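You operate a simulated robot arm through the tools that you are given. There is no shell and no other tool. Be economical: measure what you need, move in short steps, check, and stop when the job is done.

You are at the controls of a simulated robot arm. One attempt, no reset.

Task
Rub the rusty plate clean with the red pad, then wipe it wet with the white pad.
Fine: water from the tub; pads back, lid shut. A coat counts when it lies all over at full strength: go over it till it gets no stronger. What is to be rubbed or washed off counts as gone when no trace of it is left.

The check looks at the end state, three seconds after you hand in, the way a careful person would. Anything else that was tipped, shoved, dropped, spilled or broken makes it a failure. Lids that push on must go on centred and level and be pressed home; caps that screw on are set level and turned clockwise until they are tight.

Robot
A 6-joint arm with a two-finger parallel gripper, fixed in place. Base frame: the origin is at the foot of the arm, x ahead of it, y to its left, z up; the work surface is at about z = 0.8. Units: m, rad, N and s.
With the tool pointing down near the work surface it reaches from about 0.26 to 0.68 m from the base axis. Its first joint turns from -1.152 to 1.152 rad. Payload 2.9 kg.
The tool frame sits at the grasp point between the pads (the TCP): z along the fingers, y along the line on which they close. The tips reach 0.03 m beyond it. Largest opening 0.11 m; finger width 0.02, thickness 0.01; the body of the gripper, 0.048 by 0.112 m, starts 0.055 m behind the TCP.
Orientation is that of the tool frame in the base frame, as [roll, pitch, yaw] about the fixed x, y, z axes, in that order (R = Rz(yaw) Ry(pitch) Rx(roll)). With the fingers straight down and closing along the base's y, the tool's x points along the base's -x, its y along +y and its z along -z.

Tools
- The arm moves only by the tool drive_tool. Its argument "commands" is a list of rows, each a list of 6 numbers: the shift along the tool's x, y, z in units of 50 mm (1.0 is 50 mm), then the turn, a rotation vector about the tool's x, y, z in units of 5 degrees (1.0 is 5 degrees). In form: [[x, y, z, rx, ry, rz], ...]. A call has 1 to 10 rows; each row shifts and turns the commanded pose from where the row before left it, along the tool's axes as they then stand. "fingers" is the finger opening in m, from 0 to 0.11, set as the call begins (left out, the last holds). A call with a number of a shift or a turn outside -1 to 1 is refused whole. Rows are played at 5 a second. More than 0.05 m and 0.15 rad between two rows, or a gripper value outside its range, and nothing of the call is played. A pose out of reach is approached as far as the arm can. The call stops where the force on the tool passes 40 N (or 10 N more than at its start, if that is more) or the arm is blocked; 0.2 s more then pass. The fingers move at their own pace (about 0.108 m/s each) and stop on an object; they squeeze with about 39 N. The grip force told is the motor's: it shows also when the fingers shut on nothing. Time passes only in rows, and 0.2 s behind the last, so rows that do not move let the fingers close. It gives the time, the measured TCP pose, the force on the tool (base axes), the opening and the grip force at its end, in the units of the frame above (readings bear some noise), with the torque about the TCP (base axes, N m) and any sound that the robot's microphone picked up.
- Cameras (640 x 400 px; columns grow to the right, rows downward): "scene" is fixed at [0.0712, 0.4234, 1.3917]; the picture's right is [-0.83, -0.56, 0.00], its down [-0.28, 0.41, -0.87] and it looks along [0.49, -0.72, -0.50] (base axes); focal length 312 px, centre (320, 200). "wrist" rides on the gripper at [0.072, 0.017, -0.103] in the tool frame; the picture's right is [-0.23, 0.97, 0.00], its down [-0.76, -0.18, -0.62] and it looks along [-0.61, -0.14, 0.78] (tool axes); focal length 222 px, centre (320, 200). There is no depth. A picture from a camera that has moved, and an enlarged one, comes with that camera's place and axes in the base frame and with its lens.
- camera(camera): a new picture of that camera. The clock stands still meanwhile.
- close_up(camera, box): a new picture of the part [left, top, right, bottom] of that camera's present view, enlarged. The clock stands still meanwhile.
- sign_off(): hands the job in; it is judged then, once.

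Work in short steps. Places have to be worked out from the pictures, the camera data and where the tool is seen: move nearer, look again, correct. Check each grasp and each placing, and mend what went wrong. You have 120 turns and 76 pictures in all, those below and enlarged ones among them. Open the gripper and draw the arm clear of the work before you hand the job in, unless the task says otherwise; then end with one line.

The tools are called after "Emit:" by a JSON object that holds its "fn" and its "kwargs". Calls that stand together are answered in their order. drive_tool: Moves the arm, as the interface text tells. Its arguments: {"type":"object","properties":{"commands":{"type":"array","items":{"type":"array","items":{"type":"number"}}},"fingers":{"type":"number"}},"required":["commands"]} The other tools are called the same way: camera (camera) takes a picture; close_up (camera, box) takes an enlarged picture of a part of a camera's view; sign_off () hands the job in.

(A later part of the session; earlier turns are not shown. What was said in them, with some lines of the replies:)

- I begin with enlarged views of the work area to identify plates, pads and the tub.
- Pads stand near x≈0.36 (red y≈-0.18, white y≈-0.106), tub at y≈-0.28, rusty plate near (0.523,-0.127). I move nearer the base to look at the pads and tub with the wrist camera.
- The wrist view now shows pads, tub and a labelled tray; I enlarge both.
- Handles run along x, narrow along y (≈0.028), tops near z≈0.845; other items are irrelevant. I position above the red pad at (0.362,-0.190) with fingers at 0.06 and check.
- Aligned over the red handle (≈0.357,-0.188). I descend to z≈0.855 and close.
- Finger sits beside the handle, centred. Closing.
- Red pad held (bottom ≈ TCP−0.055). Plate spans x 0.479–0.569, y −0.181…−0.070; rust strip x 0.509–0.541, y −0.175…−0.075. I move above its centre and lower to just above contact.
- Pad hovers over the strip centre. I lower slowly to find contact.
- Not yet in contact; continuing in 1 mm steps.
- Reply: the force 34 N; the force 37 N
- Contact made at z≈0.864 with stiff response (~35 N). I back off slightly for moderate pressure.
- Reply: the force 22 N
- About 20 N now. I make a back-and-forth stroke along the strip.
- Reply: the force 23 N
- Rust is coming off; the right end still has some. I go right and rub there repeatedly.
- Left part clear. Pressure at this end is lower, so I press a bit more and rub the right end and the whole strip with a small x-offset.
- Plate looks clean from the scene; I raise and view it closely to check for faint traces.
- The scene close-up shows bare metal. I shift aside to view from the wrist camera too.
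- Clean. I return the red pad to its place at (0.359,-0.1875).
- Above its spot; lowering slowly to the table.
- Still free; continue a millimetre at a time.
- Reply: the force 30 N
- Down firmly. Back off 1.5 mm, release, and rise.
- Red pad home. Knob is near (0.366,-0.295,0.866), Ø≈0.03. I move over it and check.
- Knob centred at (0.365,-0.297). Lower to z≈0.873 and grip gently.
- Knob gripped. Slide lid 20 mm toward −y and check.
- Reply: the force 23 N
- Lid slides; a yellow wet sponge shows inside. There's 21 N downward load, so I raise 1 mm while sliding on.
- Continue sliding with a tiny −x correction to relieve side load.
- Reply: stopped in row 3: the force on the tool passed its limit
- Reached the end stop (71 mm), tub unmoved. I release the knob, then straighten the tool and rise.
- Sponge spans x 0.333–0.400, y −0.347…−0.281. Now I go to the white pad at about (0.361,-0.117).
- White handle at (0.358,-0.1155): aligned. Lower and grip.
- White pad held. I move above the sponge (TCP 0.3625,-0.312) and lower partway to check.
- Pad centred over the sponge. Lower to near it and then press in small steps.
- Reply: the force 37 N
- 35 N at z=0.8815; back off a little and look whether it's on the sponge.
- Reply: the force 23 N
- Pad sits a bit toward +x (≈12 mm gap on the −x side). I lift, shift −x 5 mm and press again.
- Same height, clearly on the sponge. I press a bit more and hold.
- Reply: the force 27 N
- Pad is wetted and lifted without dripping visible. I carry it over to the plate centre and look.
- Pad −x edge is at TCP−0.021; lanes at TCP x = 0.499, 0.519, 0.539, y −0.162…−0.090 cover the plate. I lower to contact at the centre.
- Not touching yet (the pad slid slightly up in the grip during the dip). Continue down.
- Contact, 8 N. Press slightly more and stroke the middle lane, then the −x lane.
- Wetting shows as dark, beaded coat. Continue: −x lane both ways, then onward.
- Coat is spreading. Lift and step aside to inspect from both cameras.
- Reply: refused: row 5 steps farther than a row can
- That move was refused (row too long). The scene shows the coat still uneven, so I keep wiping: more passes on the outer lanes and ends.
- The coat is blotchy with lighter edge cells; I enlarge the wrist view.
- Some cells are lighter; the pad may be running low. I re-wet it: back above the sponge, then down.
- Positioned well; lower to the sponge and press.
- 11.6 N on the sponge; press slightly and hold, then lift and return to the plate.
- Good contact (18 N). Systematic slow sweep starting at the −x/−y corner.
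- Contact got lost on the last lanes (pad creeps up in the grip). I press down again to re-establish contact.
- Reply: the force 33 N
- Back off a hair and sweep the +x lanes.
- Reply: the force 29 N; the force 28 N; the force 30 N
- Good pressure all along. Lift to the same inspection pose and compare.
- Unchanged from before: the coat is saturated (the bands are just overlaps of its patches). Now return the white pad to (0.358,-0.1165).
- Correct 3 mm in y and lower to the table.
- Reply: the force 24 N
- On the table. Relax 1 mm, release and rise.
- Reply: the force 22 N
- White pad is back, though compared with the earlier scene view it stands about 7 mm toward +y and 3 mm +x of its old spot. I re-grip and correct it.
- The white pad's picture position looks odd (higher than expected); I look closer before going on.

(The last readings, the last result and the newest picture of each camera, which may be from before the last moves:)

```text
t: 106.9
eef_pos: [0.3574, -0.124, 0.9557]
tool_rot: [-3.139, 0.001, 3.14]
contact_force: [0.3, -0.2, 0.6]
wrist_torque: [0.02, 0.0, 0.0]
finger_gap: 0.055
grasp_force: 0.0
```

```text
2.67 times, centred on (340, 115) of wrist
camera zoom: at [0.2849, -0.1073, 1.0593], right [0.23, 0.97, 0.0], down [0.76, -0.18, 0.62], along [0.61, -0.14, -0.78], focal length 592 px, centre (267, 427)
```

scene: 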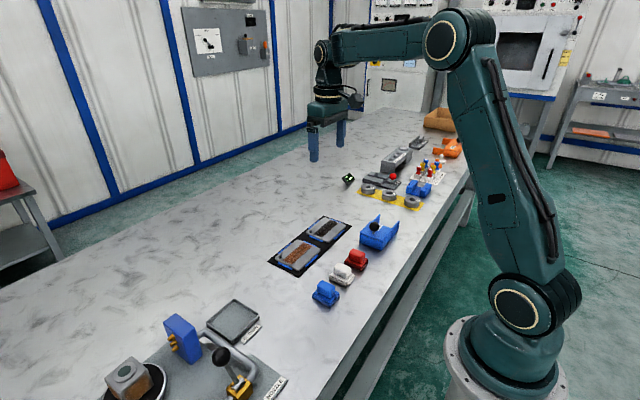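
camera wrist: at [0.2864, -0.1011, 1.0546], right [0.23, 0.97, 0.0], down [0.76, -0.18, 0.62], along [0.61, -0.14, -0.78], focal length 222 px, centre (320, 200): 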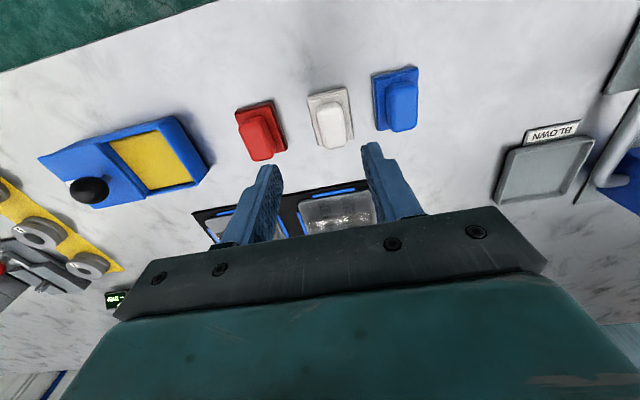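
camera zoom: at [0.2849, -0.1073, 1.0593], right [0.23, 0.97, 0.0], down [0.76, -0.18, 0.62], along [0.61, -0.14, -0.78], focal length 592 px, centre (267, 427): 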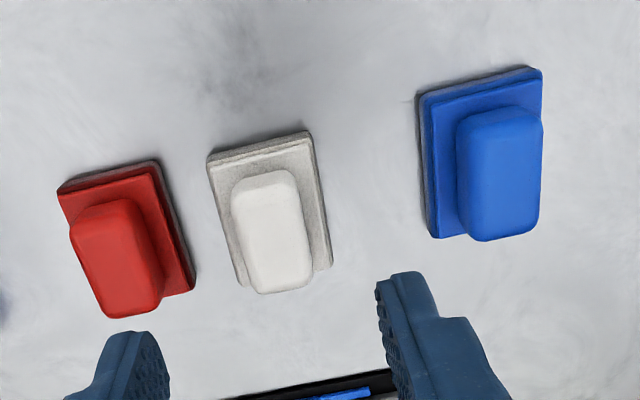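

The pad stands flat but now ~8 mm too far −y. I re-grip, shift +8 mm y / −3 mm x, and set it down again.

Emit:
{"fn": "drive_tool", "kwargs": {"commands": [[0, 0, 0.95, 0, 0, 0], [0, 0, 0.95, 0, 0, 0], [0, 0, 0, 0, 0, 0]]}}

Emit:
{"fn": "drive_tool", "kwargs": {"commands": [[0, 0, 0, 0, 0, 0], [0, 0, 0, 0, 0, 0], [0, 0, 0, 0, 0, 0]], "fingers": 0.0}}

Emit:
{"fn": "close_up", "kwargs": {"camera": "scene", "box": [290, 210, 410, 310]}}

```text
t: 107.7
eef_pos: [0.3567, -0.1251, 0.8603]
tool_rot: [-3.141, 0.001, 3.14]
contact_force: [0.2, 0.4, -0.6]
wrist_torque: [0.0, 0.03, -0.04]
finger_gap: 0.0551
grasp_force: 0.0
```

```text
t: 108.5
eef_pos: [0.3571, -0.1245, 0.8598]
tool_rot: [-3.139, 0.0, 3.141]
contact_force: [0.3, -0.1, -0.2]
wrist_torque: [-0.01, 0.0, -0.01]
finger_gap: 0.0247
grasp_force: 38.4
```

```text
4.00 times, centred on (350, 260) of scene
camera zoom: at [0.0712, 0.4234, 1.3917], right [-0.83, -0.56, 0.0], down [-0.28, 0.41, -0.87], along [0.49, -0.72, -0.5], focal length 1249 px, centre (200, -40)
```

zoom: 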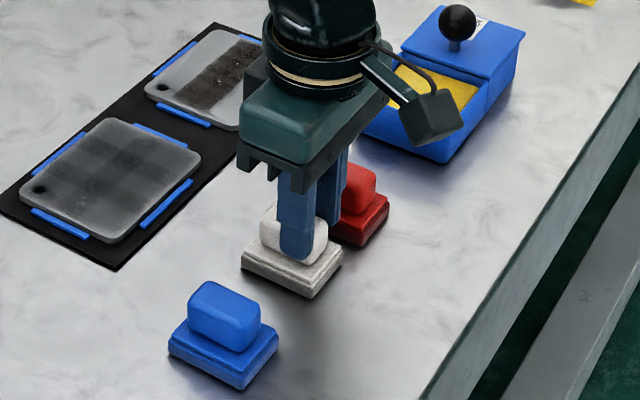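

Grip didn't shift it. Lift 4 mm, shift, lower.

Emit:
{"fn": "drive_tool", "kwargs": {"commands": [[0, 0, -0.08, 0, 0, 0], [0.05, 0.16, 0, 0, 0, 0], [0, 0, 0.05, 0, 0, 0], [0, 0, 0.03, 0, 0, 0], [0, 0, 0, 0, 0, 0]]}}

Emit:
{"fn": "drive_tool", "kwargs": {"commands": [[0, 0, 0.012, 0, 0, 0], [0, 0, 0, 0, 0, 0]]}}

Emit:
{"fn": "close_up", "kwargs": {"camera": "scene", "box": [290, 210, 410, 310]}}

```text
t: 109.7
eef_pos: [0.3545, -0.1179, 0.8602]
tool_rot: [-3.139, 0.002, 3.14]
contact_force: [-2.8, 0.1, 18.2]
wrist_torque: [0.14, 0.09, -0.01]
finger_gap: 0.0247
grasp_force: 39.4
```

```text
t: 110.3
eef_pos: [0.3551, -0.1177, 0.8589]
tool_rot: [-3.139, 0.003, 3.138]
contact_force: [-5.9, -4.8, 38.6]
wrist_torque: [-0.1, 0.18, -0.05]
finger_gap: 0.0247
grasp_force: 39.2
```

```text
4.00 times, centred on (350, 260) of scene
camera zoom: at [0.0707, 0.4235, 1.3917], right [-0.83, -0.56, 0.0], down [-0.28, 0.41, -0.87], along [0.49, -0.72, -0.5], focal length 1249 px, centre (200, -40)
```

zoom: 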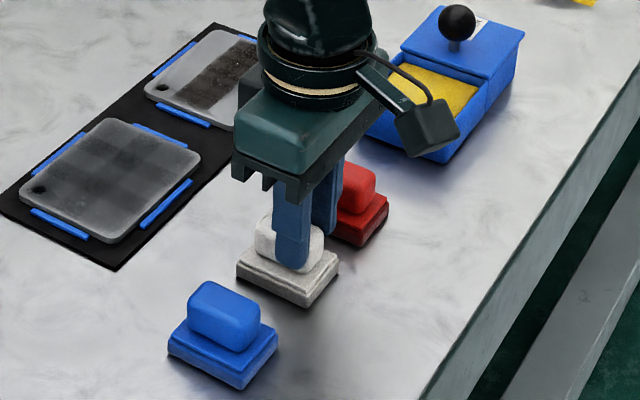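

Now it matches the original picture position. Relax the load and release.

Emit:
{"fn": "drive_tool", "kwargs": {"commands": [[0, 0, -0.03, 0, 0, 0], [0, 0, 0, 0, 0, 0]]}}

Emit:
{"fn": "drive_tool", "kwargs": {"commands": [[0, 0, 0, 0, 0, 0], [0, 0, 0, 0, 0, 0], [0, 0, -0.5, 0, 0, 0], [0, 0, -0.7, 0, 0, 0], [0, 0, -0.7, 0, 0, 0], [0, 0, 0, 0, 0, 0]], "fingers": 0.055}}

Emit:
{"fn": "close_up", "kwargs": {"camera": "scene", "box": [290, 210, 410, 310]}}

```text
t: 110.9
eef_pos: [0.355, -0.1156, 0.859]
tool_rot: [3.141, 0.003, -3.141]
contact_force: [3.0, -4.4, 9.8]
wrist_torque: [-0.26, -0.26, -0.08]
finger_gap: 0.025
grasp_force: 38.0
```

```text
t: 112.3
eef_pos: [0.3518, -0.1163, 0.955]
tool_rot: [-3.14, -0.001, 3.14]
contact_force: [-0.2, 0.4, -0.5]
wrist_torque: [0.0, -0.02, 0.03]
finger_gap: 0.0551
grasp_force: 0.1
```

```text
4.00 times, centred on (350, 260) of scene
camera zoom: at [0.0712, 0.4234, 1.3917], right [-0.83, -0.56, 0.0], down [-0.28, 0.41, -0.87], along [0.49, -0.72, -0.5], focal length 1249 px, centre (200, -40)
```

zoom: 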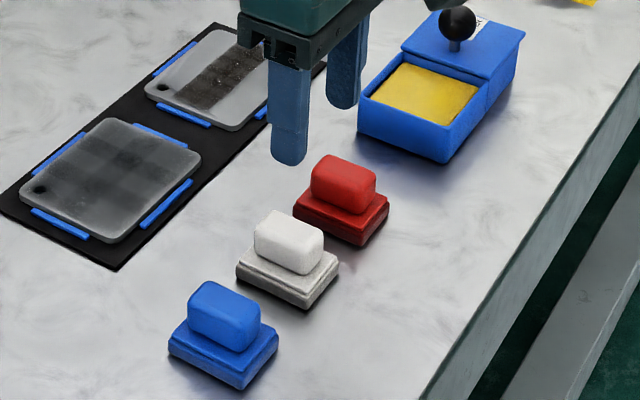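

White pad is home. Now to the knob at (0.365,-0.369).

Emit:
{"fn": "drive_tool", "kwargs": {"commands": [[-0.12, -0.85, 0, 0, 0, 0], [-0.12, -0.85, 0, 0, 0, 0], [0, -0.85, 0, 0, 0, 0], [0, -0.85, 0, 0, 0, 0], [0, -0.85, 0, 0, 0, 0], [0, -0.81, 0, 0, 0, 0], [0, 0, 0.6, 0, 0, 0], [0, 0, 0, 0, 0, 0]]}}

Emit:
{"fn": "close_up", "kwargs": {"camera": "wrist", "box": [200, 60, 440, 240]}}

```text
t: 114.1
eef_pos: [0.3646, -0.369, 0.9275]
tool_rot: [-3.14, 0.0, 3.139]
contact_force: [0.5, -0.1, 0.5]
wrist_torque: [0.01, -0.02, -0.02]
finger_gap: 0.0552
grasp_force: 0.1
```

```text
2.22 times, centred on (320, 150) of wrist
camera zoom: at [0.2923, -0.3526, 1.0301], right [0.23, 0.97, 0.0], down [0.76, -0.18, 0.62], along [0.61, -0.14, -0.78], focal length 494 px, centre (320, 311)
```

zoom: 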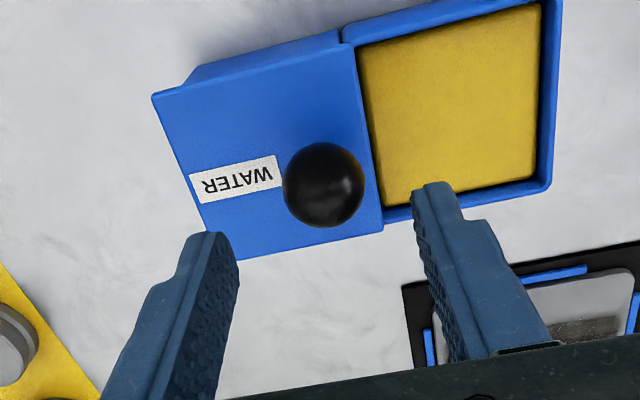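

Knob centred. Lower to 0.873 and grip.

Emit:
{"fn": "drive_tool", "kwargs": {"commands": [[0, 0, 0.55, 0, 0, 0], [0, 0, 0.5, 0, 0, 0], [0, 0, 0, 0, 0, 0]]}}

Emit:
{"fn": "drive_tool", "kwargs": {"commands": [[0, 0, 0, 0, 0, 0], [0, 0, 0, 0, 0, 0], [0, 0, 0, 0, 0, 0]], "fingers": 0.0}}

Emit:
{"fn": "drive_tool", "kwargs": {"commands": [[0, 0.2, 0, 0, 0, 0], [0, 0.2, 0, 0, 0, 0], [0, 0, 0, 0, 0, 0]]}}

```text
t: 114.9
eef_pos: [0.3658, -0.3672, 0.8731]
tool_rot: [-3.139, -0.001, 3.139]
contact_force: [-0.3, 0.2, 0.1]
wrist_torque: [0.0, 0.01, 0.01]
finger_gap: 0.0549
grasp_force: 0.0
```

```text
t: 115.7
eef_pos: [0.3662, -0.3686, 0.8732]
tool_rot: [-3.141, 0.0, 3.14]
contact_force: [0.6, 2.8, -2.3]
wrist_torque: [0.03, -0.02, -0.04]
finger_gap: 0.0289
grasp_force: 44.4
```

```text
t: 116.5
eef_pos: [0.3663, -0.3489, 0.8722]
tool_rot: [-3.14, 0.001, 3.139]
contact_force: [2.2, -0.6, 2.1]
wrist_torque: [-0.1, 0.41, -0.09]
finger_gap: 0.0293
grasp_force: 45.2
```

Sliding smoothly; continue toward closed (knob y≈-0.2965).

Emit:
{"fn": "drive_tool", "kwargs": {"commands": [[0, 0.2, 0, 0, 0, 0], [0, 0.2, 0, 0, 0, 0], [0, 0.2, 0, 0, 0, 0], [0, 0.2, 0, 0, 0, 0], [0, 0.14, 0, 0, 0, 0], [0, 0, 0, 0, 0, 0]]}}

Emit:
{"fn": "drive_tool", "kwargs": {"commands": [[0, 0.04, 0, 0, 0, 0], [0, 0.03, 0, 0, 0, 0], [0, 0, 0, 0, 0, 0]]}}

Emit:
{"fn": "close_up", "kwargs": {"camera": "scene", "box": [330, 180, 430, 260]}}

```text
t: 117.9
eef_pos: [0.3664, -0.3027, 0.8737]
tool_rot: [-3.141, -0.001, 3.139]
contact_force: [-9.0, 0.3, 4.2]
wrist_torque: [-0.04, 0.01, -0.04]
finger_gap: 0.0289
grasp_force: 45.4
```

```text
t: 118.7
eef_pos: [0.3651, -0.2986, 0.874]
tool_rot: [-3.138, 0.001, 3.138]
contact_force: [-15.6, -1.0, 16.9]
wrist_torque: [-0.03, 0.79, -0.02]
finger_gap: 0.0288
grasp_force: 45.0
```

```text
5.00 times, centred on (380, 220) of scene
camera zoom: at [0.0707, 0.4236, 1.3917], right [-0.83, -0.56, 0.0], down [-0.28, 0.41, -0.87], along [0.49, -0.72, -0.5], focal length 1561 px, centre (20, 100)
```

zoom: 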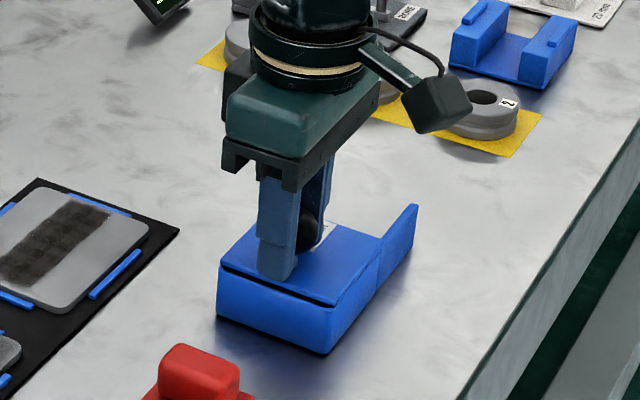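

Nearly closed. Relieve side load and push the last millimetres to the stop.

Emit:
{"fn": "drive_tool", "kwargs": {"commands": [[0.015, 0.03, -0.01, 0, 0, 0], [0, 0.02, 0, 0, 0, 0], [0, 0, 0, 0, 0, 0]]}}

Emit:
{"fn": "drive_tool", "kwargs": {"commands": [[0, 0.03, 0, 0, 0, 0], [0, 0, 0, 0, 0, 0]]}}

```text
t: 119.5
eef_pos: [0.3659, -0.2959, 0.872]
tool_rot: [-3.141, 0.002, -3.141]
contact_force: [-4.0, 0.5, 6.9]
wrist_torque: [-0.01, 0.31, 0.01]
finger_gap: 0.0289
grasp_force: 45.4
```

```text
t: 120.1
eef_pos: [0.3673, -0.2964, 0.8737]
tool_rot: [-3.139, 0.002, 3.14]
contact_force: [-0.1, -10.1, -4.1]
wrist_torque: [-0.17, -0.43, 0.11]
finger_gap: 0.029
grasp_force: 45.4
```

Stop felt (−10 N in y) at y≈-0.296, the original closed position. Relax, release and retreat.

Emit:
{"fn": "drive_tool", "kwargs": {"commands": [[0, -0.01, 0, 0, 0, 0], [0, 0, 0, 0, 0, 0]]}}

Emit:
{"fn": "drive_tool", "kwargs": {"commands": [[0, 0, 0, 0, 0, 0], [0, 0, 0, 0, 0, 0], [0, 0, -0.8, 0, 0, 0], [0, 0, -0.9, 0, 0, 0], [0, 0, -0.9, 0, 0, 0], [0, 0, -0.9, 0, 0, 0], [-0.8, 0, 0, 0, 0, 0], [-0.8, 0, 0, 0, 0, 0], [0, 0, 0, 0, 0, 0]], "fingers": 0.06}}

Emit:
{"fn": "close_up", "kwargs": {"camera": "scene", "box": [250, 190, 430, 310]}}

Emit:
{"fn": "camera", "kwargs": {"camera": "wrist"}}

```text
t: 120.7
eef_pos: [0.3653, -0.2956, 0.873]
tool_rot: [-3.14, 0.002, 3.141]
contact_force: [4.9, -8.3, -7.3]
wrist_torque: [-0.08, -0.45, -0.08]
finger_gap: 0.0288
grasp_force: 44.8
```

```text
t: 122.7
eef_pos: [0.4466, -0.2958, 1.0476]
tool_rot: [-3.14, -0.001, 3.14]
contact_force: [0.4, 0.5, 0.1]
wrist_torque: [0.02, 0.02, 0.02]
finger_gap: 0.0598
grasp_force: 0.1
```

```text
3.33 times, centred on (340, 250) of scene
camera zoom: at [0.0712, 0.4234, 1.3917], right [-0.83, -0.56, 0.0], down [-0.28, 0.41, -0.87], along [0.49, -0.72, -0.5], focal length 1041 px, centre (253, 33)
```

zoom: 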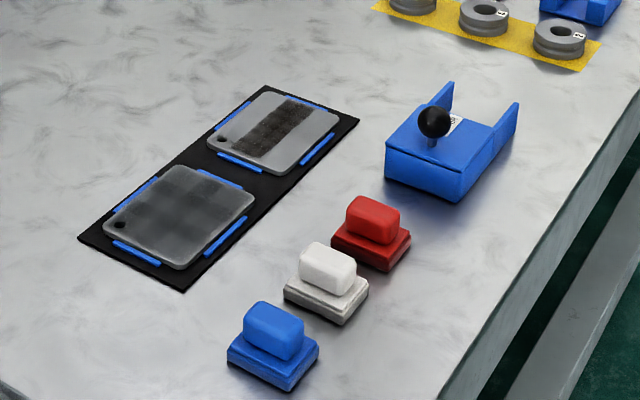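

```text
6 pictures are left
camera wrist: at [0.3751, -0.2785, 1.1512], right [0.23, 0.97, 0.0], down [0.76, -0.18, 0.62], along [0.61, -0.14, -0.78], focal length 222 px, centre (320, 200)
```

wrist: 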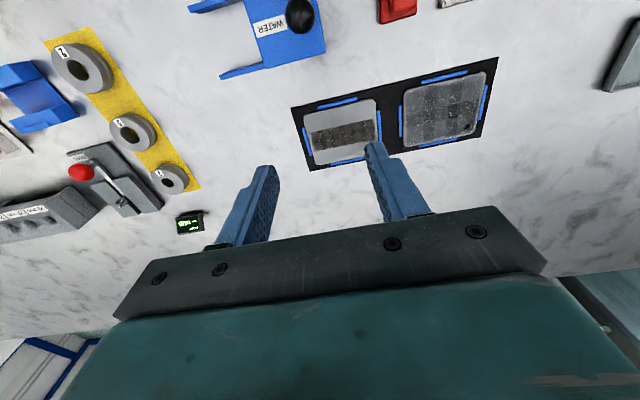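

Lid closed and pads home. I check both plates closely, since the neighbour plate shows some sheen.

Emit:
{"fn": "close_up", "kwargs": {"camera": "wrist", "box": [285, 50, 505, 180]}}

Emit:
{"fn": "close_up", "kwargs": {"camera": "scene", "box": [265, 205, 355, 280]}}

```text
2.91 times, centred on (395, 115) of wrist
camera zoom: at [0.3751, -0.2785, 1.1512], right [0.23, 0.97, 0.0], down [0.76, -0.18, 0.62], along [0.61, -0.14, -0.78], focal length 646 px, centre (102, 447)
```

zoom: 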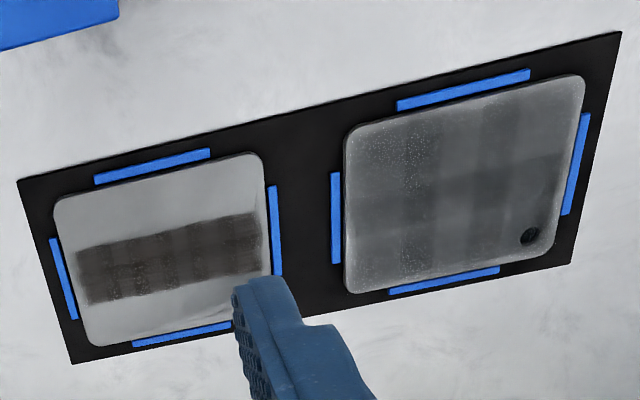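

```text
5.33 times, centred on (310, 242) of scene
camera zoom: at [0.0712, 0.4234, 1.3917], right [-0.83, -0.56, 0.0], down [-0.28, 0.41, -0.87], along [0.49, -0.72, -0.5], focal length 1666 px, centre (373, -27)
```

zoom: 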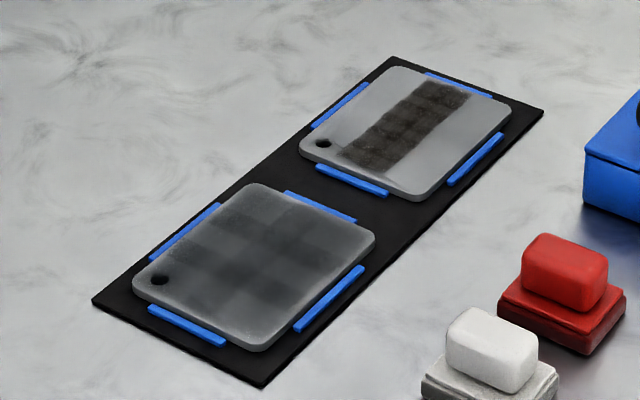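

Neighbour plate is dry and unchanged. The rusty plate is clean and wet all over, the pads are home, the lid is shut and the arm is clear, so I hand in.

Emit:
{"fn": "sign_off", "kwargs": {}}

```text
The job is handed in.
```

The rusty plate was rubbed clean with the red pad and wiped wet all over with the white one, both pads are back in their places, the tub lid is shut, and the job is handed in.
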